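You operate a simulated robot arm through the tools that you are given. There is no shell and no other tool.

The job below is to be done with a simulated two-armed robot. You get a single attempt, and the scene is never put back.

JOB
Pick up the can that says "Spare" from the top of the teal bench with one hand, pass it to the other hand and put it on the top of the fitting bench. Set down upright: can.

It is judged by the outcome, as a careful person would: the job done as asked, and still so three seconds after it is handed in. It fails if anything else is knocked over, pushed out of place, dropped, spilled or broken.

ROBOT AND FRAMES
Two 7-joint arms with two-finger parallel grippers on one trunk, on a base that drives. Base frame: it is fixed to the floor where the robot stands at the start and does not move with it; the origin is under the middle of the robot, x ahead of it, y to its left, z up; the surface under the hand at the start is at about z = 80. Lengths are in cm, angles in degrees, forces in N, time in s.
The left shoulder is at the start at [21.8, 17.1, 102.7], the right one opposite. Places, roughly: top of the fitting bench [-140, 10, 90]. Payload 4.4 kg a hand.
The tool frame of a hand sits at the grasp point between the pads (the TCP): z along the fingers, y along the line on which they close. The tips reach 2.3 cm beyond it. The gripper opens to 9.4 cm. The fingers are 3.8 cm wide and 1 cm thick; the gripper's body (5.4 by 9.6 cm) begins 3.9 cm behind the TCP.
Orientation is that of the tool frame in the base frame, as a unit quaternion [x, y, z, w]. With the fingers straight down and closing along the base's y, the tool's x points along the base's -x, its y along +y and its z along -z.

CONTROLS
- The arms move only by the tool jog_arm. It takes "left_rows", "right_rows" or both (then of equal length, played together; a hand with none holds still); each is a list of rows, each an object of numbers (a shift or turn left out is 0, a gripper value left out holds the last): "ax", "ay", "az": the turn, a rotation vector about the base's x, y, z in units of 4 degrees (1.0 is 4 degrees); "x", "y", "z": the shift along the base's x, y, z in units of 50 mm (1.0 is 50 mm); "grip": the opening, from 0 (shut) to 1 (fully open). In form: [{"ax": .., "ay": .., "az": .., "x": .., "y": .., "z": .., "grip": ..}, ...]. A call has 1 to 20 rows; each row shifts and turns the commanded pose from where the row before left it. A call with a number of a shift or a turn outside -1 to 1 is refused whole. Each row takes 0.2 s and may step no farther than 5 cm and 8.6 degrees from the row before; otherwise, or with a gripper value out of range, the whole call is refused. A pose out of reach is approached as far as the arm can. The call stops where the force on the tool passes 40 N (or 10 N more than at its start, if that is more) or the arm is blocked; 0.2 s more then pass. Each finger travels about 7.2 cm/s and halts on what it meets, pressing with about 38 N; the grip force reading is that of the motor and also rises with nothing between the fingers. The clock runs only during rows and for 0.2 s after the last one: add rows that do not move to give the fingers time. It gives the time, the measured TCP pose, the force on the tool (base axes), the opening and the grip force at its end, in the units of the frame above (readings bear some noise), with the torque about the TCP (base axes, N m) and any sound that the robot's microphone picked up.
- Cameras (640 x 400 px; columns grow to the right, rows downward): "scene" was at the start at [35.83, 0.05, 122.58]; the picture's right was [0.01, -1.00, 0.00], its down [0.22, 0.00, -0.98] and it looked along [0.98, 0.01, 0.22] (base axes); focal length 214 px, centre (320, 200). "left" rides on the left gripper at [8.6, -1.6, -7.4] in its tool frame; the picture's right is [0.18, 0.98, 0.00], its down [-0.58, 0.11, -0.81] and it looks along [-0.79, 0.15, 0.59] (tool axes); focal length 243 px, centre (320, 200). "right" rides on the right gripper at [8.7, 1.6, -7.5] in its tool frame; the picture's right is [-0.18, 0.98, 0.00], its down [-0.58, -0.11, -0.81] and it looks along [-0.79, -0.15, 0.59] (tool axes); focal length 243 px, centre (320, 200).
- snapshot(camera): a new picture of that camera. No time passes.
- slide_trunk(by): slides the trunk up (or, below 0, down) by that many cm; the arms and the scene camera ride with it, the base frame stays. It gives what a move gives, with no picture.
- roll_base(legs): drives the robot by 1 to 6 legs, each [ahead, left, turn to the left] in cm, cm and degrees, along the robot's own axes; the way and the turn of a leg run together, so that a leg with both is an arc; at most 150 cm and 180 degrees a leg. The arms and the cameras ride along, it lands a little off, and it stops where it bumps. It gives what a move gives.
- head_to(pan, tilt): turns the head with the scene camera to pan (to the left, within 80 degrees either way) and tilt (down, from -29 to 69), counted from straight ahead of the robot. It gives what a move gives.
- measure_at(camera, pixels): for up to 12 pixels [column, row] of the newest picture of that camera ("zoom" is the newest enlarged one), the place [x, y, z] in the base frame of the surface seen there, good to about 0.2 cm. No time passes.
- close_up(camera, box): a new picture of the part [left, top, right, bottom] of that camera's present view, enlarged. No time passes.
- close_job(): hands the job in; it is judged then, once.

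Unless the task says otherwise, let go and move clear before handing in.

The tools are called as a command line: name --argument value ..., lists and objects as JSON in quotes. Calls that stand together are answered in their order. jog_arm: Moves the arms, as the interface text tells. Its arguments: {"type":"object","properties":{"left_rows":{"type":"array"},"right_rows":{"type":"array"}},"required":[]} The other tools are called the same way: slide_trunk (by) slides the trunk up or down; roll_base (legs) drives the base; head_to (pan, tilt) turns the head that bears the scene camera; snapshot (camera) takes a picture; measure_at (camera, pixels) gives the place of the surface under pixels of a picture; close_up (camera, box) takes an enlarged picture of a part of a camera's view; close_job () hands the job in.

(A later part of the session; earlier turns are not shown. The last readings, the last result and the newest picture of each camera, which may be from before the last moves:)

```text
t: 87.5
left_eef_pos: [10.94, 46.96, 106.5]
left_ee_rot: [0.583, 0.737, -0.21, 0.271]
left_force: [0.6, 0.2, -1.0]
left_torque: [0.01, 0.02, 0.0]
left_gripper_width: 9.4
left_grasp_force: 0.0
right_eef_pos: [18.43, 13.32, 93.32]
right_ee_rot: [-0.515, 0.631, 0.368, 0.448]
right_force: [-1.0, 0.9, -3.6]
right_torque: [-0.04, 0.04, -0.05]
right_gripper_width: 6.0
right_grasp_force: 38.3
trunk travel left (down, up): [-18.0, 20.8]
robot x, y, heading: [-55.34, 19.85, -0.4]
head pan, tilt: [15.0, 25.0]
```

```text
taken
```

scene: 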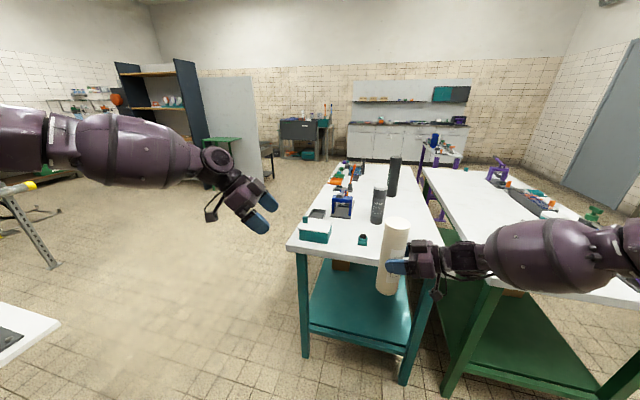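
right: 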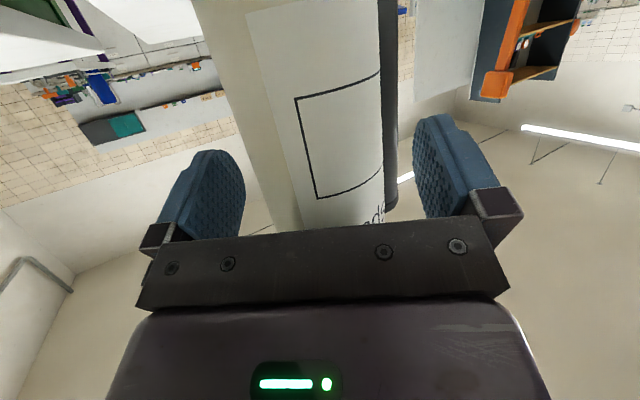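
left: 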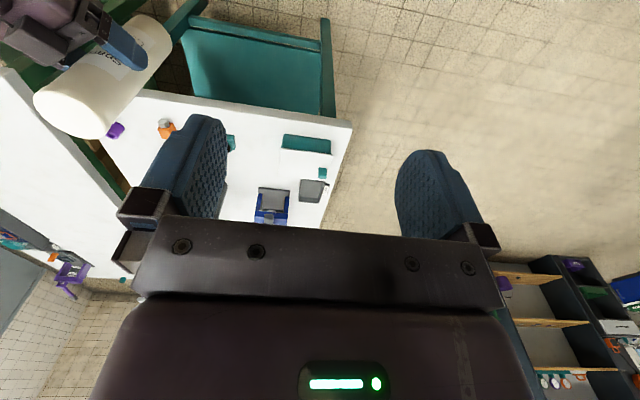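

The left hand now points inward (yaw -76°, 50° down). I'll pitch it up about 28° to nearly level while easing toward the can's line, still over 20 cm away.

jog_arm --left_rows '[{"ax": -0.97, "ay": -0.242, "x": 0.15, "y": -0.15}, {"ax": -0.97, "ay": -0.242, "x": 0.15, "y": -0.15}, {"ax": -0.97, "ay": -0.242, "x": 0.15, "y": -0.15}, {"ax": -0.97, "ay": -0.242, "x": 0.15, "y": -0.15}, {"ax": -0.97, "ay": -0.242, "x": 0.15, "y": -0.15}, {"ax": -0.97, "ay": -0.242, "x": 0.15, "y": -0.15}, {"ax": -0.97, "ay": -0.242, "x": 0.15, "y": -0.15}]'

head_to --pan 3 --tilt 35

snapshot --camera "scene"

snapshot --camera "left"

```text
t: 89.1
left_eef_pos: [8.58, 35.67, 119.3]
left_ee_rot: [0.517, 0.662, -0.326, 0.434]
left_force: [-0.3, -0.1, -0.3]
left_torque: [0.04, 0.0, 0.01]
left_gripper_width: 9.41
left_grasp_force: 0.1
left hand out of reach, approached as far as the arm can: row 3, 4, 5, 6, 7
right_eef_pos: [18.37, 13.37, 93.34]
right_ee_rot: [-0.516, 0.63, 0.369, 0.447]
right_force: [1.3, -1.0, -3.2]
right_torque: [-0.04, 0.01, 0.02]
right_gripper_width: 6.0
right_grasp_force: 38.0
trunk travel left (down, up): [-18.0, 20.8]
robot x, y, heading: [-55.61, 20.1, -0.8]
head pan, tilt: [15.0, 25.0]
```

```text
t: 89.9
left_eef_pos: [8.75, 35.59, 119.16]
left_ee_rot: [0.516, 0.661, -0.327, 0.435]
left_force: [-0.6, 0.4, 0.8]
left_torque: [-0.01, 0.02, 0.03]
left_gripper_width: 9.39
left_grasp_force: 0.1
right_eef_pos: [18.35, 13.26, 93.47]
right_ee_rot: [-0.516, 0.63, 0.37, 0.448]
right_force: [0.8, -0.3, -3.0]
right_torque: [0.01, 0.02, 0.0]
right_gripper_width: 6.0
right_grasp_force: 37.7
trunk travel left (down, up): [-18.0, 20.8]
robot x, y, heading: [-54.91, 19.77, -0.6]
head pan, tilt: [3.0, 35.0]
```

```text
taken
```

scene: 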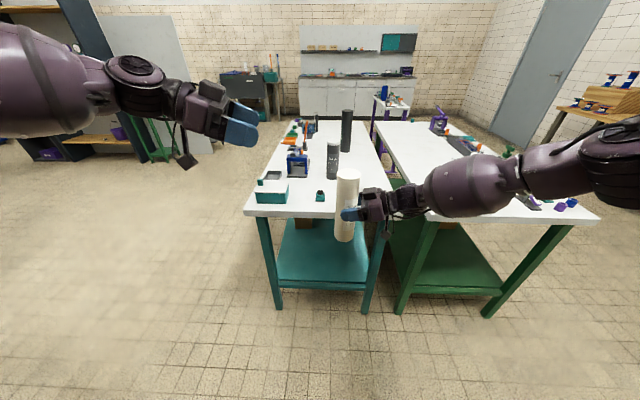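

```text
taken
```

left: 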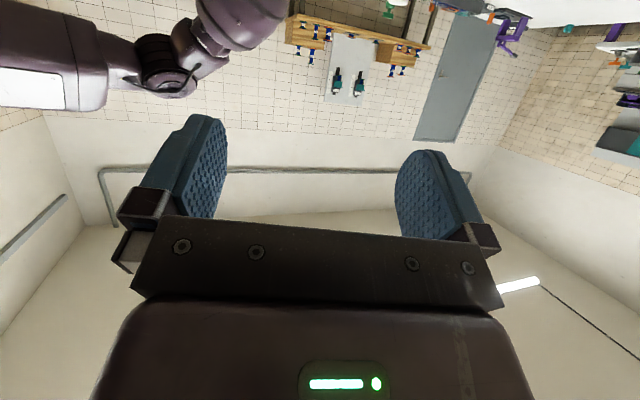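

The left hand drifted up to z ≈ 119 while working around its limit, but it reached the wanted direction (yaw -75°, 24° down) and touched nothing. I'll bring it in short steps toward a pre-grasp point level with the can's upper part.

jog_arm --left_rows '[{"x": 0.3, "y": -0.2, "z": -0.3}, {"x": 0.3, "y": -0.2, "z": -0.3}, {"x": 0.3, "y": -0.2, "z": -0.3}]'

snapshot --camera "scene"

```text
t: 90.7
left_eef_pos: [11.0, 29.93, 119.29]
left_ee_rot: [0.514, 0.655, -0.336, 0.441]
left_force: [0.1, 0.1, 0.2]
left_torque: [-0.03, -0.02, -0.02]
left_gripper_width: 9.36
left_grasp_force: 0.2
left hand out of reach, approached as far as the arm can: row 1, 2, 3
right_eef_pos: [18.42, 13.29, 93.31]
right_ee_rot: [-0.516, 0.63, 0.37, 0.447]
right_force: [0.1, -0.1, -3.5]
right_torque: [-0.02, -0.01, 0.02]
right_gripper_width: 6.04
right_grasp_force: 37.9
trunk travel left (down, up): [-18.0, 20.8]
robot x, y, heading: [-55.38, 19.9, -0.5]
head pan, tilt: [3.0, 35.0]
```

```text
taken
```

scene: 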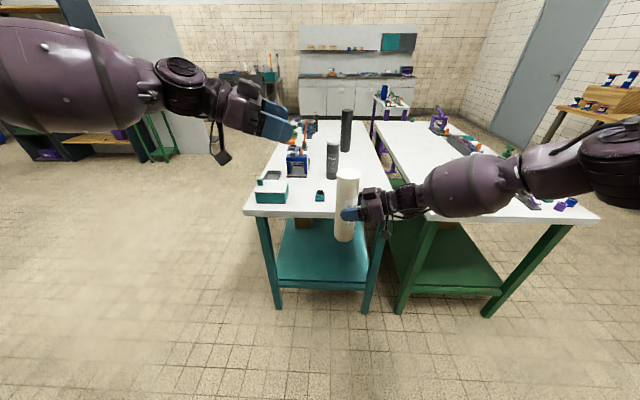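

The left hand still can't drop at this nearly level pitch, though it could when pitched 50° down. A steeper grip near the cap also keeps the palm above the can's top, so I'll pitch back down about 26° and see how low it can go.

jog_arm --left_rows '[{"ax": 0.97, "ay": 0.242}, {"ax": 0.97, "ay": 0.242}, {"ax": 0.97, "ay": 0.242}, {"ax": 0.97, "ay": 0.242}, {"ax": 0.97, "ay": 0.242}, {"ax": 0.97, "ay": 0.242}]'

snapshot --camera "scene"

```text
t: 92.1
left_eef_pos: [11.42, 30.91, 119.66]
left_ee_rot: [0.573, 0.729, -0.229, 0.297]
left_force: [-0.2, -0.5, 0.6]
left_torque: [-0.05, 0.0, 0.01]
left_gripper_width: 9.43
left_grasp_force: 0.0
left hand out of reach, approached as far as the arm can: row 6
right_eef_pos: [18.41, 13.36, 93.34]
right_ee_rot: [-0.516, 0.63, 0.369, 0.448]
right_force: [0.1, 0.7, -4.5]
right_torque: [-0.01, 0.0, 0.02]
right_gripper_width: 6.05
right_grasp_force: 38.2
trunk travel left (down, up): [-18.0, 20.8]
robot x, y, heading: [-55.27, 19.76, -0.7]
head pan, tilt: [3.0, 35.0]
```

```text
taken
```

scene: 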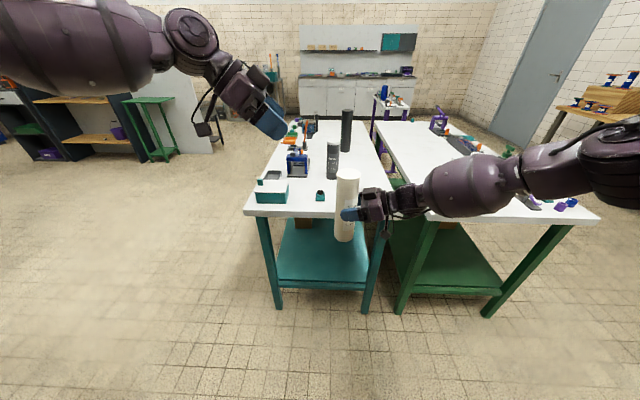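

At this height the steeper pitch runs into the upper limit, so I'll now lower the left hand, still well to the left of the can.

jog_arm --left_rows '[{"z": -0.3}, {"z": -0.3}, {"z": -0.3}]'

```text
t: 92.9
left_eef_pos: [11.34, 30.92, 117.07]
left_ee_rot: [0.575, 0.728, -0.229, 0.296]
left_force: [0.2, -0.2, -0.7]
left_torque: [0.0, -0.03, -0.01]
left_gripper_width: 9.4
left_grasp_force: 0.0
left hand out of reach, approached as far as the arm can: row 3
right_eef_pos: [18.42, 13.33, 93.34]
right_ee_rot: [-0.516, 0.63, 0.369, 0.447]
right_force: [-0.7, -0.3, -3.3]
right_torque: [-0.04, 0.04, 0.03]
right_gripper_width: 6.05
right_grasp_force: 38.3
trunk travel left (down, up): [-18.0, 20.8]
robot x, y, heading: [-55.08, 19.55, -0.6]
head pan, tilt: [3.0, 35.0]
```

The left arm is limited when it comes inward while high. I'll go back outward to where it had free motion, drop lower there, and then come in at a lower height.

jog_arm --left_rows '[{"y": 0.5}, {"y": 0.5}, {"y": 0.5}, {"y": 0.2, "z": -0.4}, {"z": -0.5}, {"z": -0.5}, {"z": -0.5}]'

```text
t: 94.5
left_eef_pos: [11.35, 39.43, 107.25]
left_ee_rot: [0.575, 0.727, -0.23, 0.296]
left_force: [0.6, -0.3, 0.4]
left_torque: [-0.03, 0.01, 0.0]
left_gripper_width: 9.4
left_grasp_force: 0.0
right_eef_pos: [18.41, 13.36, 93.23]
right_ee_rot: [-0.516, 0.63, 0.369, 0.447]
right_force: [0.2, -0.4, -3.0]
right_torque: [-0.04, 0.02, 0.02]
right_gripper_width: 6.0
right_grasp_force: 38.0
trunk travel left (down, up): [-18.0, 20.8]
robot x, y, heading: [-55.31, 19.77, -0.3]
head pan, tilt: [3.0, 35.0]
```

It reached z = 107 with no limit there. I'll continue down to about 101 and then come inward and forward in small steps.

jog_arm --left_rows '[{"z": -0.4}, {"z": -0.4}, {"z": -0.4}, {"x": 0.3, "y": -0.2}, {"x": 0.3, "y": -0.2}, {"x": 0.3, "y": -0.2}]'

snapshot --camera "scene"

```text
t: 95.9
left_eef_pos: [13.26, 38.14, 102.57]
left_ee_rot: [0.575, 0.727, -0.23, 0.296]
left_force: [0.0, 0.4, 0.4]
left_torque: [0.0, -0.02, 0.01]
left_gripper_width: 9.41
left_grasp_force: 0.1
left hand out of reach, approached as far as the arm can: row 5, 6
right_eef_pos: [18.4, 13.29, 93.44]
right_ee_rot: [-0.516, 0.63, 0.37, 0.447]
right_force: [-0.5, -0.1, -3.2]
right_torque: [-0.07, 0.01, -0.02]
right_gripper_width: 6.03
right_grasp_force: 37.9
trunk travel left (down, up): [-18.0, 20.8]
robot x, y, heading: [-55.3, 19.8, -0.6]
head pan, tilt: [3.0, 35.0]
```

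```text
taken
```

scene: 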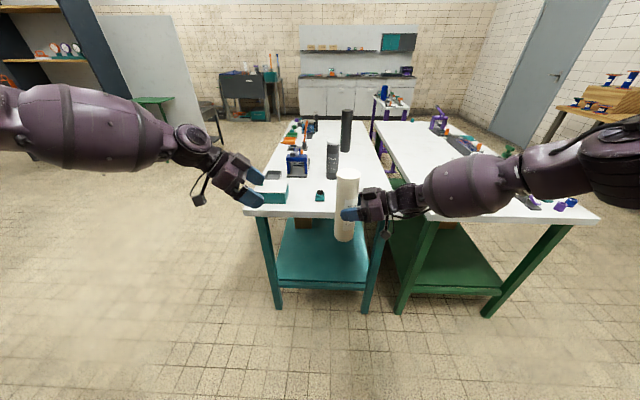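

The left hand reaches robot-left space well but not the centre line. So I'll bring the can over to the left instead. First I'll turn the left hand to point straight down again, keeping its inward yaw, while moving it back out and up.

jog_arm --left_rows '[{"y": 0.3, "z": 0.1}, {"ax": 0.97, "ay": 0.242, "y": 0.2, "z": 0.2}, {"ax": 0.97, "ay": 0.242, "y": 0.2, "z": 0.2}, {"ax": 0.97, "ay": 0.242, "y": 0.2, "z": 0.2}, {"ax": 0.97, "ay": 0.242, "y": 0.2, "z": 0.2}, {"ax": 0.97, "ay": 0.242, "y": 0.2, "z": 0.2}, {"ax": 0.97, "ay": 0.242, "z": 0.2}, {"ax": 0.97, "ay": 0.242, "z": 0.2}, {"ax": 0.97, "ay": 0.242, "z": 0.2}, {"ax": 0.97, "ay": 0.242, "z": 0.2}]'

snapshot --camera "scene"

```text
t: 98.1
left_eef_pos: [13.35, 44.89, 112.23]
left_ee_rot: [0.617, 0.784, -0.042, 0.054]
left_force: [0.4, -1.4, -0.2]
left_torque: [-0.01, 0.0, -0.02]
left_gripper_width: 9.37
left_grasp_force: 0.0
right_eef_pos: [18.35, 13.34, 93.32]
right_ee_rot: [-0.515, 0.631, 0.368, 0.448]
right_force: [0.1, -0.7, -3.3]
right_torque: [-0.02, 0.03, 0.0]
right_gripper_width: 6.04
right_grasp_force: 37.9
trunk travel left (down, up): [-18.0, 20.8]
robot x, y, heading: [-55.36, 19.77, -0.8]
head pan, tilt: [3.0, 35.0]
```

```text
taken
```

scene: 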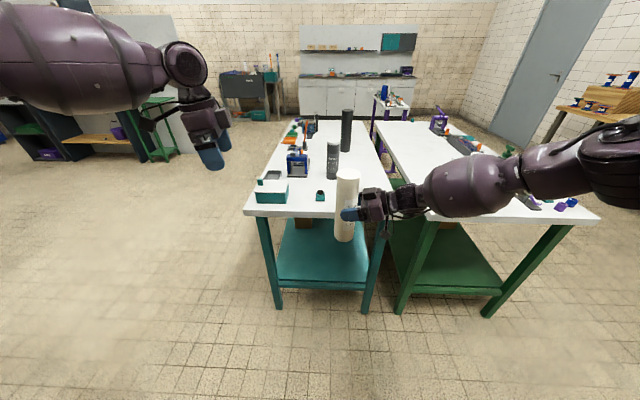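

The left hand is almost vertical at robot-frame [69, 25] with no reach problem. I'll finish levelling it and bring the can leftward with the right hand, watching for limits.

jog_arm --left_rows '[{"ax": 0.97, "ay": 0.242}, {"ax": 0.97, "ay": 0.242}, {}, {}, {}, {}]' --right_rows '[{"x": -0.13, "y": 0.3}, {"x": -0.13, "y": 0.5}, {"x": -0.13, "y": 0.5}, {"x": -0.13, "y": 0.5}, {"x": -0.13, "y": 0.5}, {"x": -0.13, "y": 0.3}]'

head_to --pan 10 --tilt 30

snapshot --camera "scene"

```text
t: 99.5
left_eef_pos: [12.39, 46.68, 113.21]
left_ee_rot: [0.62, 0.785, 0.0, -0.001]
left_force: [0.0, 0.4, -0.8]
left_torque: [0.01, -0.02, -0.01]
left_gripper_width: 9.38
left_grasp_force: 0.0
left hand out of reach, approached as far as the arm can: row 1, 2
right_eef_pos: [14.36, 26.47, 93.25]
right_ee_rot: [-0.515, 0.631, 0.368, 0.448]
right_force: [-0.2, -0.1, -3.2]
right_torque: [-0.04, -0.02, 0.0]
right_gripper_width: 6.02
right_grasp_force: 38.1
trunk travel left (down, up): [-18.0, 20.8]
robot x, y, heading: [-55.46, 19.72, -0.5]
head pan, tilt: [3.0, 35.0]
```

```text
t: 100.2
left_eef_pos: [12.45, 46.77, 113.33]
left_ee_rot: [0.62, 0.784, 0.0, 0.0]
left_force: [0.8, -1.4, -0.3]
left_torque: [-0.04, 0.02, -0.01]
left_gripper_width: 9.4
left_grasp_force: 0.1
right_eef_pos: [14.49, 26.34, 93.32]
right_ee_rot: [-0.516, 0.63, 0.369, 0.448]
right_force: [0.1, 0.3, -3.3]
right_torque: [-0.04, 0.0, -0.03]
right_gripper_width: 6.02
right_grasp_force: 37.9
trunk travel left (down, up): [-18.0, 20.8]
robot x, y, heading: [-55.37, 20.2, -0.6]
head pan, tilt: [10.0, 30.0]
```

```text
taken
```

scene: 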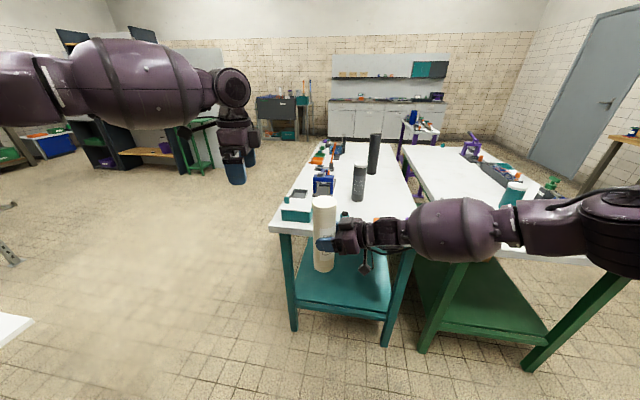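

The left hand is now exactly vertical with its fingers closing along x and its camera on the far side, which is ideal. I'll lower both a little, bringing the can further left under the left hand's reach.

jog_arm --right_rows '[{"x": -0.04, "y": 0.3, "z": -0.1}, {"x": -0.04, "y": 0.4, "z": -0.1}, {"x": -0.04, "y": 0.4, "z": -0.1}, {"x": -0.04, "y": 0.4, "z": -0.1}, {"x": -0.04, "y": 0.4, "z": -0.1}, {"y": 0.2, "z": -0.1}]'

snapshot --camera "scene"

```text
t: 101.5
left_eef_pos: [12.46, 46.89, 113.29]
left_ee_rot: [0.62, 0.784, 0.0, -0.001]
left_force: [-0.5, -0.2, 0.0]
left_torque: [-0.03, 0.0, 0.02]
left_gripper_width: 9.38
left_grasp_force: 0.0
right_eef_pos: [13.54, 36.76, 90.43]
right_ee_rot: [-0.516, 0.631, 0.368, 0.447]
right_force: [0.7, -0.2, -3.7]
right_torque: [-0.03, 0.03, 0.02]
right_gripper_width: 5.99
right_grasp_force: 38.0
trunk travel left (down, up): [-18.0, 20.8]
robot x, y, heading: [-55.13, 19.98, -0.7]
head pan, tilt: [10.0, 30.0]
```

```text
taken
```

scene: 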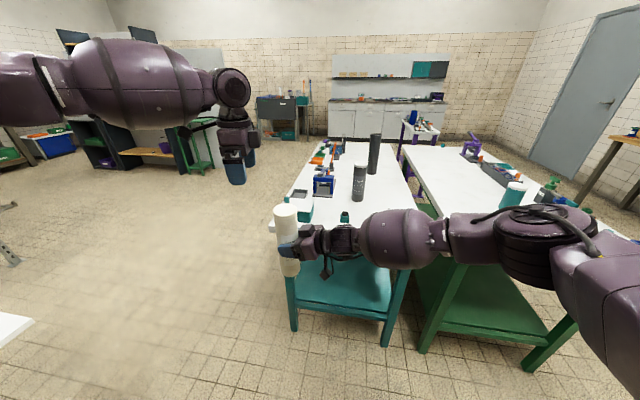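

The right hand has carried the can to about [13.7, 37.7] without reach trouble. I'll turn the head for a square view and measure the can's axis and top.

head_to --pan 20 --tilt 35

close_up --camera "scene" --box '[220, 40, 420, 240]'

```text
t: 102.3
left_eef_pos: [12.37, 46.83, 113.28]
left_ee_rot: [0.62, 0.785, 0.0, 0.0]
left_force: [0.4, -1.2, -0.5]
left_torque: [0.02, 0.01, 0.01]
left_gripper_width: 9.39
left_grasp_force: 0.1
right_eef_pos: [13.51, 36.77, 90.4]
right_ee_rot: [-0.516, 0.63, 0.369, 0.447]
right_force: [0.4, -0.8, -4.3]
right_torque: [-0.03, 0.01, 0.0]
right_gripper_width: 5.99
right_grasp_force: 38.1
trunk travel left (down, up): [-18.0, 20.8]
robot x, y, heading: [-55.5, 19.92, -0.7]
head pan, tilt: [20.0, 35.0]
```

```text
2.00 times, centred on (320, 140) of scene
```

zoom: 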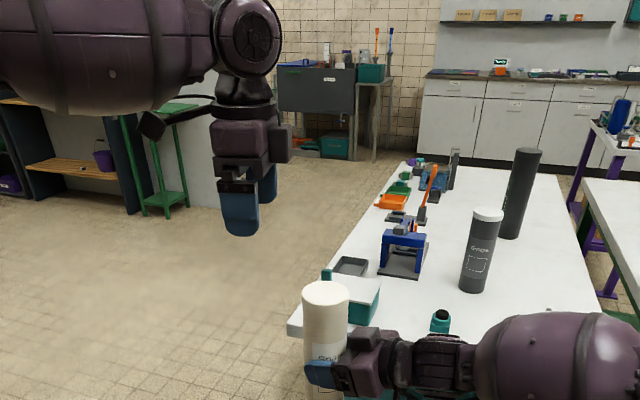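

close_up --camera "scene" --box '[260, 130, 420, 270]'

```text
2.86 times, centred on (340, 200) of scene
```

zoom: 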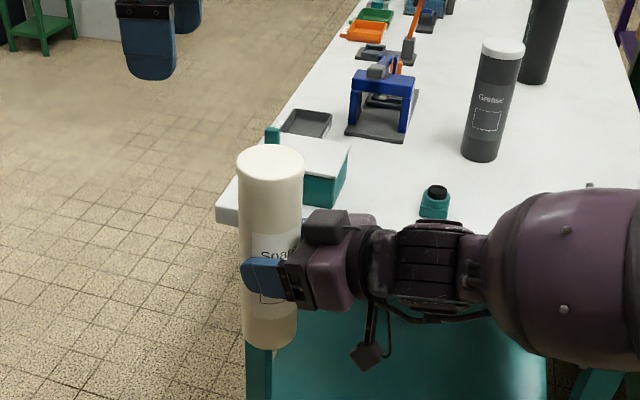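

measure_at --camera "zoom" --pixels '[[240, 162], [303, 162], [271, 149], [271, 175], [271, 162], [271, 190], [271, 330], [247, 195], [296, 195], [320, 213], [335, 225], [345, 250]]'

```text
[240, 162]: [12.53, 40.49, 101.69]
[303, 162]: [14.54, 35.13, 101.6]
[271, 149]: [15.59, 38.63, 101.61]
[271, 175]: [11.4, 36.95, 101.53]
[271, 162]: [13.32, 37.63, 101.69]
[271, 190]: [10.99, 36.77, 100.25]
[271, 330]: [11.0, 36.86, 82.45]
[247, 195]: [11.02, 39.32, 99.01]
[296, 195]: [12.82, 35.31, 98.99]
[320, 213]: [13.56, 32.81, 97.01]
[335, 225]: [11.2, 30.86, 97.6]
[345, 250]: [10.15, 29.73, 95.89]
```

The can is plumb, its axis is at about [13.6, 37.75] and its top at z = 101.6. The right gripper's top block is at z ≈ 97 and 5 cm back from the axis. The left fingers straddle along x, so they'll miss it. I'll lower the left hand to z ≈ 107 off to the side first.

jog_arm --left_rows '[{"z": -0.3}, {"z": -0.3}, {"z": -0.3}, {"z": -0.3}]'

```text
t: 103.3
left_eef_pos: [12.19, 47.12, 107.21]
left_ee_rot: [0.62, 0.785, 0.0, 0.0]
left_force: [0.2, 0.5, -0.3]
left_torque: [0.0, 0.01, 0.0]
left_gripper_width: 9.38
left_grasp_force: 0.0
right_eef_pos: [13.51, 36.81, 90.47]
right_ee_rot: [-0.515, 0.631, 0.369, 0.448]
right_force: [0.4, 0.1, -3.1]
right_torque: [-0.04, 0.02, -0.02]
right_gripper_width: 5.99
right_grasp_force: 37.8
trunk travel left (down, up): [-18.0, 20.8]
robot x, y, heading: [-55.54, 19.76, -0.7]
head pan, tilt: [20.0, 35.0]
```

It went down cleanly. Now inward at z ≈ 107 (tips at 104.9, above the 101.6 cap), half the distance first.

jog_arm --left_rows '[{"x": 0.05, "y": -0.3}, {"x": 0.05, "y": -0.3}, {"x": 0.05, "y": -0.3}]'

```text
t: 104.1
left_eef_pos: [10.92, 45.28, 107.57]
left_ee_rot: [0.62, 0.784, 0.0, 0.001]
left_force: [0.0, -0.3, 0.6]
left_torque: [0.02, 0.0, 0.04]
left_gripper_width: 9.4
left_grasp_force: 0.0
left hand out of reach, approached as far as the arm can: row 1, 2, 3
right_eef_pos: [13.49, 36.73, 90.46]
right_ee_rot: [-0.516, 0.631, 0.369, 0.447]
right_force: [0.5, -0.2, -3.7]
right_torque: [-0.09, 0.03, 0.01]
right_gripper_width: 6.03
right_grasp_force: 38.4
trunk travel left (down, up): [-18.0, 20.8]
robot x, y, heading: [-55.17, 20.17, -0.6]
head pan, tilt: [20.0, 35.0]
```

The left arm is again at a joint limit when moving inward (it slid to [10.9, 45.3]), with no contact. I'll test whether changing its yaw frees the motion, since it's above cap height and safe to experiment here.

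jog_arm --left_rows '[{"az": 1}, {"az": 1}, {"az": 1}, {"az": 1}, {"az": 1}, {"az": 1}, {"az": 1}, {"x": 0.3}, {"x": 0.3}]'

```text
t: 106.1
left_eef_pos: [12.07, 46.55, 107.94]
left_ee_rot: [0.412, 0.911, 0.0, 0.0]
left_force: [0.1, 0.0, -0.5]
left_torque: [0.03, 0.04, -0.02]
left_gripper_width: 9.39
left_grasp_force: 0.1
left hand out of reach, approached as far as the arm can: row 8, 9
right_eef_pos: [13.61, 36.82, 90.53]
right_ee_rot: [-0.516, 0.63, 0.369, 0.447]
right_force: [-0.3, 0.7, -2.7]
right_torque: [-0.08, 0.02, 0.01]
right_gripper_width: 6.0
right_grasp_force: 37.7
trunk travel left (down, up): [-18.0, 20.8]
robot x, y, heading: [-55.17, 19.73, -0.5]
head pan, tilt: [20.0, 35.0]
```

The limit follows a diagonal line, which suggests the left elbow is stuck because the hand is high relative to the shoulder. The rated reach is for lower work, so I'll lower the can about 9 cm with the right hand (it's in open air here) and then work lower with the left.

jog_arm --right_rows '[{"z": -0.2}, {"z": -0.25}, {"z": -0.25}, {"z": -0.25}, {"z": -0.25}, {"z": -0.25}, {"z": -0.2}]'

jog_arm --left_rows '[{"z": -0.3}, {"z": -0.3}, {"z": -0.3}, {"z": -0.3}, {"z": -0.3}]'

```text
t: 107.7
left_eef_pos: [12.02, 46.57, 107.94]
left_ee_rot: [0.412, 0.911, 0.0, 0.0]
left_force: [-0.2, -0.7, -0.1]
left_torque: [0.03, -0.01, -0.04]
left_gripper_width: 9.4
left_grasp_force: 0.0
right_eef_pos: [13.54, 36.76, 82.21]
right_ee_rot: [-0.515, 0.63, 0.369, 0.448]
right_force: [-0.2, 0.3, -4.2]
right_torque: [-0.03, 0.0, 0.0]
right_gripper_width: 5.99
right_grasp_force: 38.3
trunk travel left (down, up): [-18.0, 20.8]
robot x, y, heading: [-55.32, 19.79, -0.5]
head pan, tilt: [20.0, 35.0]
```

```text
t: 108.9
left_eef_pos: [10.91, 47.61, 100.93]
left_ee_rot: [0.411, 0.912, -0.001, 0.0]
left_force: [-0.1, 0.5, -0.4]
left_torque: [0.02, -0.02, 0.01]
left_gripper_width: 9.42
left_grasp_force: 0.0
left hand out of reach, approached as far as the arm can: row 2, 3, 4, 5
right_eef_pos: [13.52, 36.86, 82.23]
right_ee_rot: [-0.516, 0.63, 0.369, 0.448]
right_force: [-0.2, 0.5, -3.3]
right_torque: [-0.04, 0.01, 0.0]
right_gripper_width: 6.01
right_grasp_force: 38.5
trunk travel left (down, up): [-18.0, 20.8]
robot x, y, heading: [-55.44, 19.55, -0.7]
head pan, tilt: [20.0, 35.0]
```

The right hand lowered fine, but the left arm's elbow posture is stuck and gets worse lower down. I'll bring the left arm back to its starting posture, then repeat the exact mirror image of the motions that freed the right arm.

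jog_arm --left_rows '[{"az": 1, "x": -0.2, "y": 0.1, "z": 0.33}, {"az": 1, "x": -0.2, "y": 0.1, "z": 0.33}, {"az": 1, "x": -0.2, "y": 0.1, "z": 0.33}, {"az": 1, "x": -0.2, "y": 0.1, "z": 0.33}, {"az": 1, "x": -0.2, "y": 0.1, "z": 0.33}, {"az": 1, "x": -0.2, "y": 0.1, "z": 0.33}, {"az": 1, "x": -0.2, "y": 0.1, "z": 0.33}, {"az": 1, "x": -0.2, "y": 0.1, "z": 0.33}, {"az": 1, "x": -0.2, "y": 0.1, "z": 0.33}, {"az": 1, "x": -0.2, "y": 0.1, "z": 0.33}, {"az": 1, "x": -0.2, "y": 0.1, "z": 0.33}, {"az": 1, "x": -0.2, "y": 0.1, "z": 0.33}]'

head_to --pan 40 --tilt 15

snapshot --camera "scene"

```text
t: 111.5
left_eef_pos: [-1.48, 53.59, 120.91]
left_ee_rot: [0.005, 1.0, 0.0, 0.001]
left_force: [0.1, -0.3, -0.3]
left_torque: [-0.01, -0.01, -0.01]
left_gripper_width: 9.4
left_grasp_force: 0.0
right_eef_pos: [13.51, 36.78, 82.37]
right_ee_rot: [-0.517, 0.63, 0.369, 0.447]
right_force: [0.1, -0.2, -2.8]
right_torque: [-0.06, 0.02, -0.02]
right_gripper_width: 6.0
right_grasp_force: 37.6
trunk travel left (down, up): [-18.0, 20.8]
robot x, y, heading: [-55.54, 19.47, -0.7]
head pan, tilt: [20.0, 35.0]
```

```text
t: 112.3
left_eef_pos: [-1.34, 53.63, 120.76]
left_ee_rot: [0.006, 1.0, 0.0, 0.0]
left_force: [-0.5, -0.4, 0.1]
left_torque: [-0.02, 0.03, -0.02]
left_gripper_width: 9.39
left_grasp_force: 0.0
right_eef_pos: [13.5, 36.73, 82.18]
right_ee_rot: [-0.516, 0.63, 0.369, 0.447]
right_force: [0.5, -0.4, -3.8]
right_torque: [-0.02, 0.0, -0.02]
right_gripper_width: 6.05
right_grasp_force: 38.4
trunk travel left (down, up): [-18.0, 20.8]
robot x, y, heading: [-55.21, 20.06, -0.6]
head pan, tilt: [40.0, 15.0]
```

```text
taken
```

scene: 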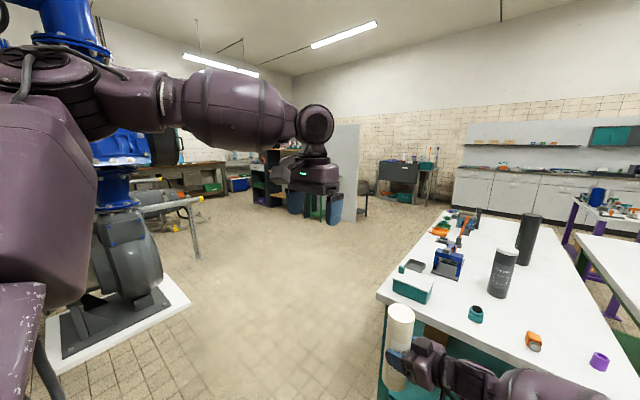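

The left arm is back in its starting posture and the can is steady in the right hand. I'll move the right hand back to the centre and take the left hand to the mirror of the point where the right hand began pitching.

jog_arm --left_rows '[{"x": 0.08, "y": -0.25, "z": 0.2}, {"x": 0.08, "y": -0.25, "z": 0.2}, {"x": 0.08, "y": -0.25, "z": 0.2}, {"x": 0.08, "y": -0.25, "z": 0.2}, {"x": 0.08, "y": -0.25, "z": 0.2}, {"x": 0.08, "y": -0.25, "z": 0.2}, {"x": 0.08, "y": -0.25, "z": 0.2}, {"x": 0.08, "y": -0.25, "z": 0.2}]' --right_rows '[{"x": 0.12, "y": -0.4, "z": 0.27}, {"x": 0.12, "y": -0.6, "z": 0.27}, {"x": 0.12, "y": -0.6, "z": 0.27}, {"x": 0.12, "y": -0.6, "z": 0.27}, {"x": 0.12, "y": -0.6, "z": 0.27}, {"x": 0.12, "y": -0.6, "z": 0.27}, {"x": 0.12, "y": -0.6, "z": 0.27}, {"x": 0.12, "y": -0.4, "z": 0.27}]'

```text
t: 114.1
left_eef_pos: [1.89, 43.55, 128.76]
left_ee_rot: [0.005, 1.0, 0.0, 0.0]
left_force: [-0.2, 0.2, -0.1]
left_torque: [0.03, 0.02, -0.02]
left_gripper_width: 9.38
left_grasp_force: 0.1
right_eef_pos: [18.37, 14.78, 92.88]
right_ee_rot: [-0.516, 0.63, 0.37, 0.447]
right_force: [0.1, 0.4, -4.8]
right_torque: [-0.02, 0.0, 0.01]
right_gripper_width: 6.03
right_grasp_force: 38.2
trunk travel left (down, up): [-18.0, 20.8]
robot x, y, heading: [-55.43, 20.3, -0.6]
head pan, tilt: [40.0, 15.0]
```

Both arrived with no reach warning. Now the mirrored pitch: eight 4° steps while moving 10 cm forward.

jog_arm --left_rows '[{"ay": -1, "x": 0.25}, {"ay": -1, "x": 0.25}, {"ay": -1, "x": 0.25}, {"ay": -1, "x": 0.25}, {"ay": -1, "x": 0.25}, {"ay": -1, "x": 0.25}, {"ay": -1, "x": 0.25}, {"ay": -1, "x": 0.25}]'

```text
t: 115.9
left_eef_pos: [11.96, 43.73, 128.64]
left_ee_rot: [0.005, 0.961, 0.002, 0.275]
left_force: [-0.7, 0.5, -0.4]
left_torque: [0.01, -0.01, -0.01]
left_gripper_width: 9.39
left_grasp_force: 0.1
right_eef_pos: [18.5, 14.88, 92.87]
right_ee_rot: [-0.515, 0.631, 0.369, 0.448]
right_force: [0.1, -0.4, -3.1]
right_torque: [-0.04, 0.01, 0.02]
right_gripper_width: 6.02
right_grasp_force: 38.2
trunk travel left (down, up): [-18.0, 20.8]
robot x, y, heading: [-55.33, 20.0, -0.6]
head pan, tilt: [40.0, 15.0]
```

No warnings. Continuing the mirrored sequence: seven more pitch steps while lowering and easing inward.

jog_arm --left_rows '[{"ay": -1, "z": -0.2, "y": -0.2}, {"ay": -1, "z": -0.2, "y": -0.2}, {"ay": -1, "z": -0.2, "y": -0.2}, {"ay": -1, "z": -0.2, "y": -0.2}, {"ay": -1, "z": -0.2, "y": -0.2}, {"ay": -1, "z": -0.2, "y": -0.2}, {"ay": -1, "z": -0.2, "y": -0.2}]'

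```text
t: 117.5
left_eef_pos: [11.86, 36.63, 121.63]
left_ee_rot: [0.004, 0.866, 0.003, 0.5]
left_force: [0.1, 0.3, -0.4]
left_torque: [0.01, 0.01, -0.02]
left_gripper_width: 9.41
left_grasp_force: 0.2
right_eef_pos: [18.39, 14.82, 92.73]
right_ee_rot: [-0.516, 0.631, 0.369, 0.447]
right_force: [0.0, 0.3, -3.6]
right_torque: [-0.07, 0.03, 0.0]
right_gripper_width: 6.05
right_grasp_force: 38.0
trunk travel left (down, up): [-18.0, 20.8]
robot x, y, heading: [-55.31, 20.01, -0.7]
head pan, tilt: [40.0, 15.0]
```

That worked cleanly to 60° pitch. Now the mirrored descent, staying 20 cm left of the can.

jog_arm --left_rows '[{"z": -0.5, "y": 0.07}, {"z": -0.5, "y": 0.07}, {"z": -0.5, "y": 0.07}, {"z": -0.5, "y": 0.07}, {"z": -0.5, "y": 0.07}, {"z": -0.5, "y": 0.07}, {"z": -0.5, "y": 0.07}]'

head_to --pan 10 --tilt 30

snapshot --camera "scene"

```text
t: 119.1
left_eef_pos: [12.03, 39.18, 104.22]
left_ee_rot: [0.005, 0.866, 0.002, 0.5]
left_force: [0.6, -0.9, 0.1]
left_torque: [0.0, -0.01, -0.01]
left_gripper_width: 9.38
left_grasp_force: 0.1
right_eef_pos: [18.36, 14.87, 92.81]
right_ee_rot: [-0.516, 0.631, 0.369, 0.447]
right_force: [0.3, 0.2, -3.8]
right_torque: [-0.04, -0.02, 0.03]
right_gripper_width: 6.03
right_grasp_force: 38.1
trunk travel left (down, up): [-18.0, 20.8]
robot x, y, heading: [-55.6, 19.97, -0.6]
head pan, tilt: [40.0, 15.0]
```

```text
t: 120.0
left_eef_pos: [11.91, 39.09, 104.1]
left_ee_rot: [0.004, 0.866, 0.002, 0.5]
left_force: [0.2, -0.4, 0.6]
left_torque: [0.01, -0.01, -0.01]
left_gripper_width: 9.39
left_grasp_force: 0.1
right_eef_pos: [18.37, 14.72, 92.82]
right_ee_rot: [-0.517, 0.63, 0.37, 0.447]
right_force: [0.7, -0.2, -3.7]
right_torque: [-0.03, 0.01, -0.01]
right_gripper_width: 6.02
right_grasp_force: 38.2
trunk travel left (down, up): [-18.0, 20.8]
robot x, y, heading: [-55.14, 19.85, -0.9]
head pan, tilt: [10.0, 30.0]
```

```text
taken
```

scene: 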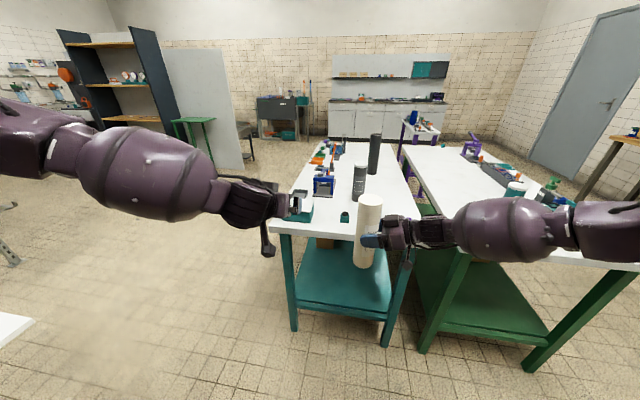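

The left arm now mirrors the right one's good posture, with its hand at (285, 205) pointing forward. Next the mirrored yaw toward the can, shifting slightly outward.

jog_arm --left_rows '[{"az": -1, "x": 0.06, "y": 0.14}, {"az": -1, "x": 0.06, "y": 0.14}, {"az": -1, "x": 0.06, "y": 0.14}, {"az": -1, "x": 0.06, "y": 0.14}, {"az": -1, "x": 0.06, "y": 0.1}, {"az": -1, "x": 0.06, "y": 0.1}, {"az": -1, "x": 0.06}, {"az": -1, "x": 0.06}]'

```text
t: 121.8
left_eef_pos: [14.2, 42.74, 104.24]
left_ee_rot: [0.243, 0.831, -0.136, 0.482]
left_force: [-1.0, 0.6, -0.4]
left_torque: [0.02, 0.02, 0.01]
left_gripper_width: 9.4
left_grasp_force: 0.0
right_eef_pos: [18.32, 14.86, 92.89]
right_ee_rot: [-0.516, 0.631, 0.369, 0.447]
right_force: [0.0, 0.0, -2.9]
right_torque: [-0.03, -0.01, 0.03]
right_gripper_width: 6.02
right_grasp_force: 38.1
trunk travel left (down, up): [-18.0, 20.8]
robot x, y, heading: [-55.4, 20.01, -0.6]
head pan, tilt: [10.0, 30.0]
```

Yaw is -32° with no warning. I'll pitch up 12° and continue the yaw by another 48° to face the right hand.

jog_arm --left_rows '[{"ax": -0.53, "ay": -0.848}, {"ax": -0.53, "ay": -0.848}, {"ax": -0.53, "ay": -0.848}, {"az": -1}, {"az": -1}, {"az": -1}, {"az": -1}, {"az": -1}, {"az": -1}]'

snapshot --camera "scene"

```text
t: 123.8
left_eef_pos: [7.3, 35.06, 104.22]
left_ee_rot: [0.382, 0.714, -0.267, 0.523]
left_force: [-0.4, 0.1, -0.5]
left_torque: [-0.03, -0.04, 0.0]
left_gripper_width: 9.42
left_grasp_force: 0.0
left hand out of reach, approached as far as the arm can: row 6, 7, 8, 9
right_eef_pos: [18.41, 14.83, 92.92]
right_ee_rot: [-0.516, 0.631, 0.369, 0.448]
right_force: [-0.1, 0.6, -3.4]
right_torque: [-0.02, 0.04, 0.01]
right_gripper_width: 6.04
right_grasp_force: 38.0
trunk travel left (down, up): [-18.0, 20.8]
robot x, y, heading: [-55.47, 20.21, -0.5]
head pan, tilt: [10.0, 30.0]
```

```text
taken
```

scene: 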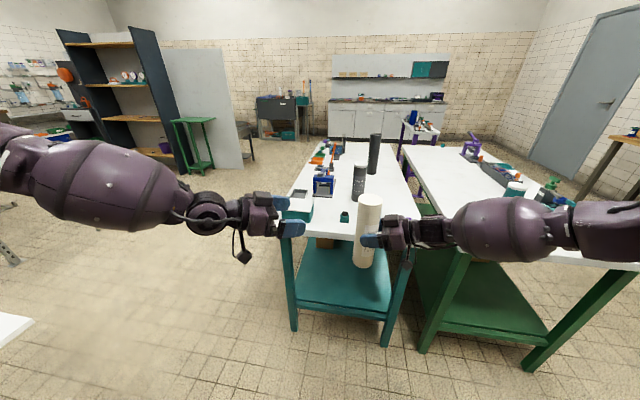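

The yaw reached about -55° before the limit, and the hand drifted back to [7.3, 35.1], clear of the can. I'll move it forward in small steps to see if it can recover room there.

jog_arm --left_rows '[{"x": 0.3, "y": -0.1}, {"x": 0.3, "y": -0.1}, {"x": 0.3, "y": -0.1}]'

```text
t: 124.7
left_eef_pos: [9.89, 31.81, 104.24]
left_ee_rot: [0.382, 0.714, -0.271, 0.521]
left_force: [-0.7, -0.3, 1.0]
left_torque: [-0.02, 0.02, -0.03]
left_gripper_width: 9.38
left_grasp_force: 0.1
left hand out of reach, approached as far as the arm can: row 1, 2, 3
right_eef_pos: [18.45, 14.85, 92.77]
right_ee_rot: [-0.516, 0.631, 0.369, 0.447]
right_force: [0.4, 0.1, -3.6]
right_torque: [-0.03, 0.01, 0.03]
right_gripper_width: 6.02
right_grasp_force: 38.0
trunk travel left (down, up): [-18.0, 20.8]
robot x, y, heading: [-55.08, 20.36, -0.6]
head pan, tilt: [10.0, 30.0]
```

It slides freely in the inward direction, which is exactly the way to the can. I'll move inward a few centimetres and then try adding more yaw, still about 8 cm clear of the can.

jog_arm --left_rows '[{"x": 0.15, "y": -0.3}, {"x": 0.15, "y": -0.3}, {"x": 0.15, "y": -0.3}, {"az": -1}, {"az": -1}]' --right_rows '[{"az": 1}, {"az": 1}, {"az": 1}, {"az": 1}, {}]'

snapshot --camera "scene"

```text
t: 125.8
left_eef_pos: [6.78, 27.05, 106.2]
left_ee_rot: [0.429, 0.686, -0.301, 0.504]
left_force: [0.9, -0.8, -0.2]
left_torque: [-0.02, 0.0, 0.01]
left_gripper_width: 9.4
left_grasp_force: 0.1
left hand out of reach, approached as far as the arm can: row 1, 2, 3, 4, 5
right_eef_pos: [18.14, 14.93, 92.95]
right_ee_rot: [0.599, -0.552, -0.428, -0.391]
right_force: [0.5, -0.4, -3.9]
right_torque: [-0.05, 0.04, -0.01]
right_gripper_width: 6.0
right_grasp_force: 38.2
trunk travel left (down, up): [-18.0, 20.8]
robot x, y, heading: [-55.46, 19.8, -0.5]
head pan, tilt: [10.0, 30.0]
```

```text
taken
```

scene: 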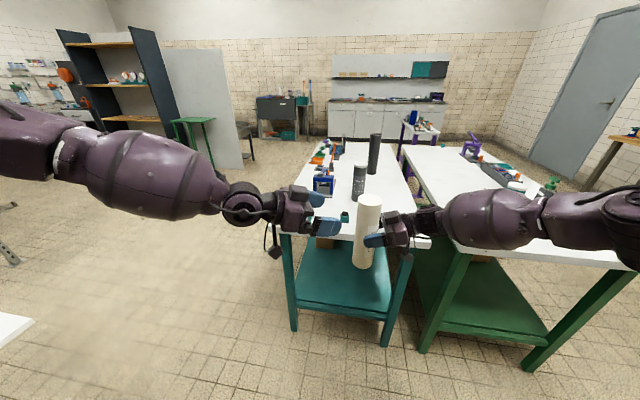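

The left hand hit the same kind of limit while high. The right arm had swung its yaw when it was about 12 cm lower relative to the shoulder, so I'll lower the can, unwind the left yaw, drop the left hand lower, and retry there.

jog_arm --left_rows '[{"az": 1, "y": 0.3}, {"az": 1, "y": 0.3}, {"az": 1, "y": 0.3}, {"az": 1, "y": 0.2}, {"az": 1, "y": 0.1}, {"az": 1, "x": 0.1}, {"az": 1, "x": 0.1}, {"az": 1, "x": 0.1}]' --right_rows '[{"z": -0.2}, {"z": -0.2}, {"z": -0.2}, {"z": -0.2}, {"z": -0.2}, {"z": -0.2}, {"z": -0.2}, {"z": -0.2}]'

```text
t: 127.7
left_eef_pos: [8.34, 33.06, 105.94]
left_ee_rot: [0.227, 0.777, -0.159, 0.565]
left_force: [-0.2, -0.2, -0.6]
left_torque: [-0.04, 0.0, 0.0]
left_gripper_width: 9.4
left_grasp_force: 0.0
right_eef_pos: [18.06, 14.89, 84.9]
right_ee_rot: [0.598, -0.553, -0.428, -0.392]
right_force: [-0.4, -0.3, -4.1]
right_torque: [-0.04, 0.01, 0.01]
right_gripper_width: 6.01
right_grasp_force: 37.8
trunk travel left (down, up): [-18.0, 20.8]
robot x, y, heading: [-54.76, 19.95, -0.6]
head pan, tilt: [10.0, 30.0]
```

No warnings this time. Now forward and down with the left hand, still 15 cm to the left of the can.

jog_arm --left_rows '[{"x": 0.2, "z": -0.2}, {"x": 0.2, "z": -0.3}, {"x": 0.2, "z": -0.3}, {"x": 0.2, "z": -0.3}, {"x": 0.2, "z": -0.3}, {"x": 0.2, "z": -0.3}, {"x": 0.1, "z": -0.3}, {"x": 0.1, "z": -0.3}]'

snapshot --camera "scene"

```text
t: 129.4
left_eef_pos: [12.06, 38.04, 99.25]
left_ee_rot: [0.227, 0.777, -0.159, 0.565]
left_force: [-0.3, 1.0, 0.1]
left_torque: [0.02, -0.01, -0.02]
left_gripper_width: 9.41
left_grasp_force: 0.1
left hand out of reach, approached as far as the arm can: row 3, 4, 5, 6, 7, 8
right_eef_pos: [18.15, 14.94, 84.83]
right_ee_rot: [0.599, -0.552, -0.428, -0.391]
right_force: [-0.4, -0.4, -2.7]
right_torque: [-0.04, -0.02, 0.0]
right_gripper_width: 6.01
right_grasp_force: 37.8
trunk travel left (down, up): [-18.0, 20.8]
robot x, y, heading: [-55.07, 19.85, -0.4]
head pan, tilt: [10.0, 30.0]
```

```text
taken
```

scene: 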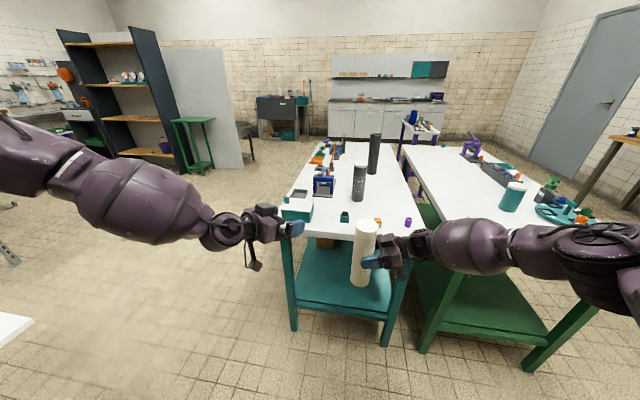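

The left hand stalled at z ≈ 99 with a pending lower target. When the right arm stalled the same way, a trunk slide let it re-solve into a better posture, so I'll try the same: slide the trunk down 5 cm, with everything well apart.

slide_trunk --by -5

snapshot --camera "scene"

```text
t: 130.4
left_eef_pos: [11.91, 38.14, 94.65]
left_ee_rot: [0.228, 0.775, -0.159, 0.568]
left_force: [-0.8, -0.1, -0.2]
left_torque: [0.01, 0.06, 0.04]
left_gripper_width: 9.41
left_grasp_force: 0.0
right_eef_pos: [18.24, 14.89, 80.4]
right_ee_rot: [0.6, -0.552, -0.425, -0.393]
right_force: [-0.4, -0.3, -2.0]
right_torque: [-0.07, -0.04, -0.02]
right_gripper_width: 6.03
right_grasp_force: 38.1
trunk travel left (down, up): [-13.0, 25.8]
robot x, y, heading: [-55.07, 20.07, -0.6]
head pan, tilt: [10.0, 30.0]
```

```text
taken
```

scene: 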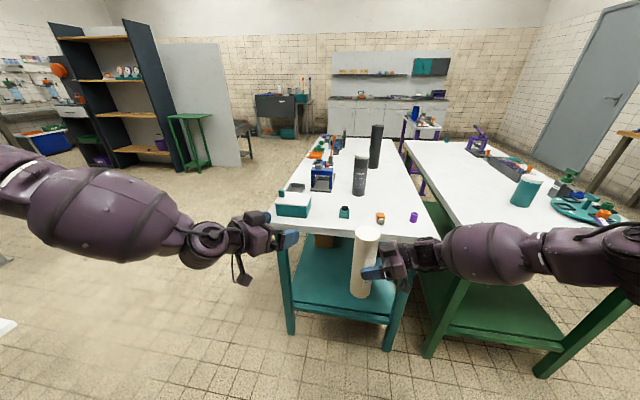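

The trunk slide simply carried everything down without changing the posture. A simpler plan is to keep the left hand in the vertical, inward-yawed pose it reached comfortably on its own side and have the right hand carry the can all the way there. I'll pitch the left hand back down while moving it up and out.

jog_arm --left_rows '[{"ax": 0.53, "ay": 0.848, "y": 0.1, "z": 0.2}, {"ax": 0.53, "ay": 0.848, "y": 0.1, "z": 0.2}, {"ax": 0.53, "ay": 0.848, "y": 0.1, "z": 0.2}, {"ax": 0.53, "ay": 0.848, "y": 0.1, "z": 0.2}, {"ax": 0.53, "ay": 0.848, "y": 0.1, "z": 0.2}, {"ax": 0.53, "ay": 0.848, "y": 0.1, "z": 0.2}, {"ax": 0.53, "ay": 0.848, "y": 0.1, "z": 0.2}, {"ax": 0.53, "ay": 0.848, "y": 0.1, "z": 0.2}]'

```text
t: 132.2
left_eef_pos: [12.02, 41.67, 101.05]
left_ee_rot: [0.26, 0.892, -0.095, 0.357]
left_force: [-0.2, -0.2, -0.2]
left_torque: [0.0, -0.01, 0.02]
left_gripper_width: 9.38
left_grasp_force: 0.0
left hand out of reach, approached as far as the arm can: row 7, 8
right_eef_pos: [18.2, 14.86, 79.98]
right_ee_rot: [0.599, -0.553, -0.427, -0.391]
right_force: [-0.2, 0.2, -4.1]
right_torque: [-0.06, -0.01, -0.01]
right_gripper_width: 6.07
right_grasp_force: 37.7
trunk travel left (down, up): [-13.0, 25.8]
robot x, y, heading: [-55.46, 19.48, -0.7]
head pan, tilt: [10.0, 30.0]
```

It's at 47° down with a small limit touch. I'll now yaw it in by 44° while moving slightly outward, as I did successfully before.

jog_arm --left_rows '[{"az": -1, "y": 0.2, "x": -0.05}, {"az": -1, "y": 0.2, "x": -0.05}, {"az": -1, "y": 0.2, "x": -0.05}, {"az": -1, "y": 0.1}, {"az": -1, "y": 0.1}, {"az": -1}, {"az": -1}, {"az": -1}, {"az": -1}, {"az": -1}, {"az": -1}]'

```text
t: 134.6
left_eef_pos: [11.69, 44.9, 101.35]
left_ee_rot: [0.551, 0.743, -0.218, 0.311]
left_force: [0.6, 0.3, -0.7]
left_torque: [-0.02, -0.03, 0.03]
left_gripper_width: 9.39
left_grasp_force: 0.0
left hand out of reach, approached as far as the arm can: row 2
right_eef_pos: [18.41, 14.89, 79.95]
right_ee_rot: [0.598, -0.553, -0.427, -0.392]
right_force: [-0.2, 0.1, -4.3]
right_torque: [-0.05, -0.02, -0.02]
right_gripper_width: 6.02
right_grasp_force: 37.7
trunk travel left (down, up): [-13.0, 25.8]
robot x, y, heading: [-54.93, 19.88, -0.6]
head pan, tilt: [10.0, 30.0]
```

The left hand is settled at [11.7, 44.9, 101.4], pointing 45° down and inward with its fingers opening along x. That's a fine receiving pose, because the can can slide straight in between the fingers from the right. I'll trim its 1° roll and bring the right hand with the can to a point 12 cm short.

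jog_arm --left_rows '[{"ax": -0.086, "ay": 0.259}, {}, {}, {}, {}, {}, {}, {}]' --right_rows '[{"x": -0.06, "y": 0.3, "z": 0.32}, {"x": -0.06, "y": 0.4, "z": 0.32}, {"x": -0.06, "y": 0.45, "z": 0.32}, {"x": -0.06, "y": 0.45, "z": 0.32}, {"x": -0.06, "y": 0.45, "z": 0.32}, {"x": -0.06, "y": 0.45, "z": 0.32}, {"x": -0.06, "y": 0.45, "z": 0.32}, {"x": -0.06, "y": 0.4, "z": 0.32}]'

head_to --pan 18 --tilt 25

snapshot --camera "scene"

snapshot --camera "left"

```text
t: 136.4
left_eef_pos: [11.6, 44.81, 101.53]
left_ee_rot: [0.549, 0.744, -0.226, 0.306]
left_force: [0.7, 0.9, -0.5]
left_torque: [-0.03, 0.01, -0.01]
left_gripper_width: 9.4
left_grasp_force: 0.1
right_eef_pos: [16.03, 31.74, 92.73]
right_ee_rot: [0.599, -0.553, -0.427, -0.392]
right_force: [0.8, 0.1, -3.4]
right_torque: [-0.05, -0.01, 0.01]
right_gripper_width: 5.99
right_grasp_force: 38.2
trunk travel left (down, up): [-13.0, 25.8]
robot x, y, heading: [-55.3, 19.91, -0.5]
head pan, tilt: [10.0, 30.0]
```

```text
t: 137.1
left_eef_pos: [11.59, 44.72, 101.54]
left_ee_rot: [0.548, 0.745, -0.225, 0.306]
left_force: [0.0, -1.0, -0.2]
left_torque: [0.0, 0.01, -0.02]
left_gripper_width: 9.38
left_grasp_force: 0.1
right_eef_pos: [16.16, 31.76, 92.86]
right_ee_rot: [0.598, -0.553, -0.428, -0.392]
right_force: [0.2, 0.4, -3.0]
right_torque: [-0.06, 0.03, -0.02]
right_gripper_width: 5.98
right_grasp_force: 38.2
trunk travel left (down, up): [-13.0, 25.8]
robot x, y, heading: [-55.21, 19.67, -0.6]
head pan, tilt: [18.0, 25.0]
```

```text
taken
```

scene: 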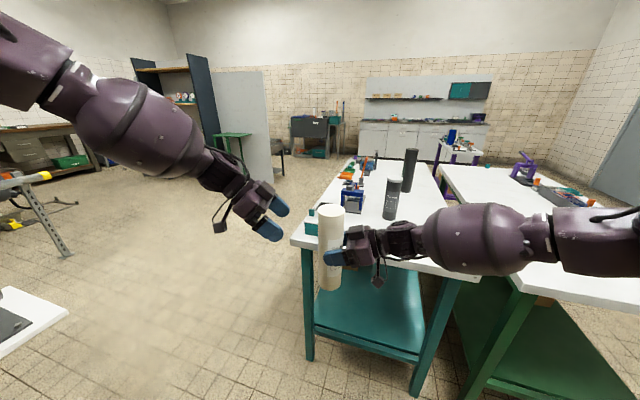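

```text
taken
```

left: 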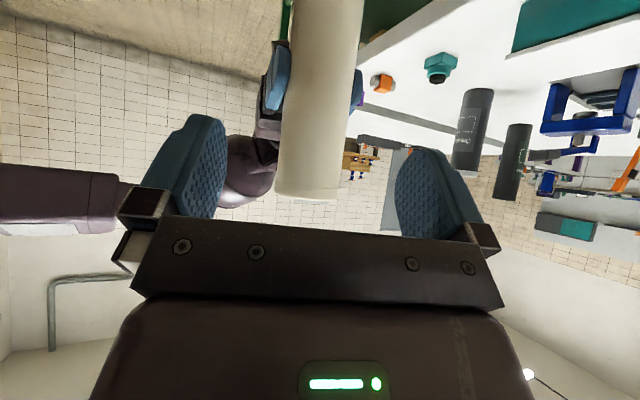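

The left camera now looks straight at the can between its fingers (columns 280–360). I'll measure the can's axis and top once more from the scene camera before sliding it in.

close_up --camera "scene" --box '[220, 160, 400, 310]'

```text
2.67 times, centred on (310, 235) of scene
```

zoom: 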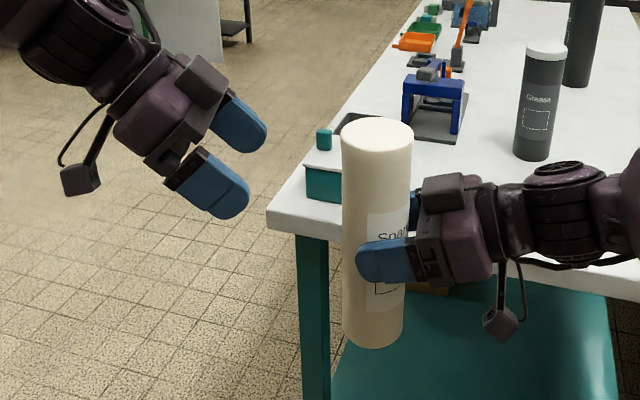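

measure_at --camera "zoom" --pixels '[[344, 134], [408, 134], [377, 120], [377, 148], [377, 134], [377, 165], [377, 330], [440, 180], [455, 205], [215, 210], [245, 205], [80, 180]]'

```text
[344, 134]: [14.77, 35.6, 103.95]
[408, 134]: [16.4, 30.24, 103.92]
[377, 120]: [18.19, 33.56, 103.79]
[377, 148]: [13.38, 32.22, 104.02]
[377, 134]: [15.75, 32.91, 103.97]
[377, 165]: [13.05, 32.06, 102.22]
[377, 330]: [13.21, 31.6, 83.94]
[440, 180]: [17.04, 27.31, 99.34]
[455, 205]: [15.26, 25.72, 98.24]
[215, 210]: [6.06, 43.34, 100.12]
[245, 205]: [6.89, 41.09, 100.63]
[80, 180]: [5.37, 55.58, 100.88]
```

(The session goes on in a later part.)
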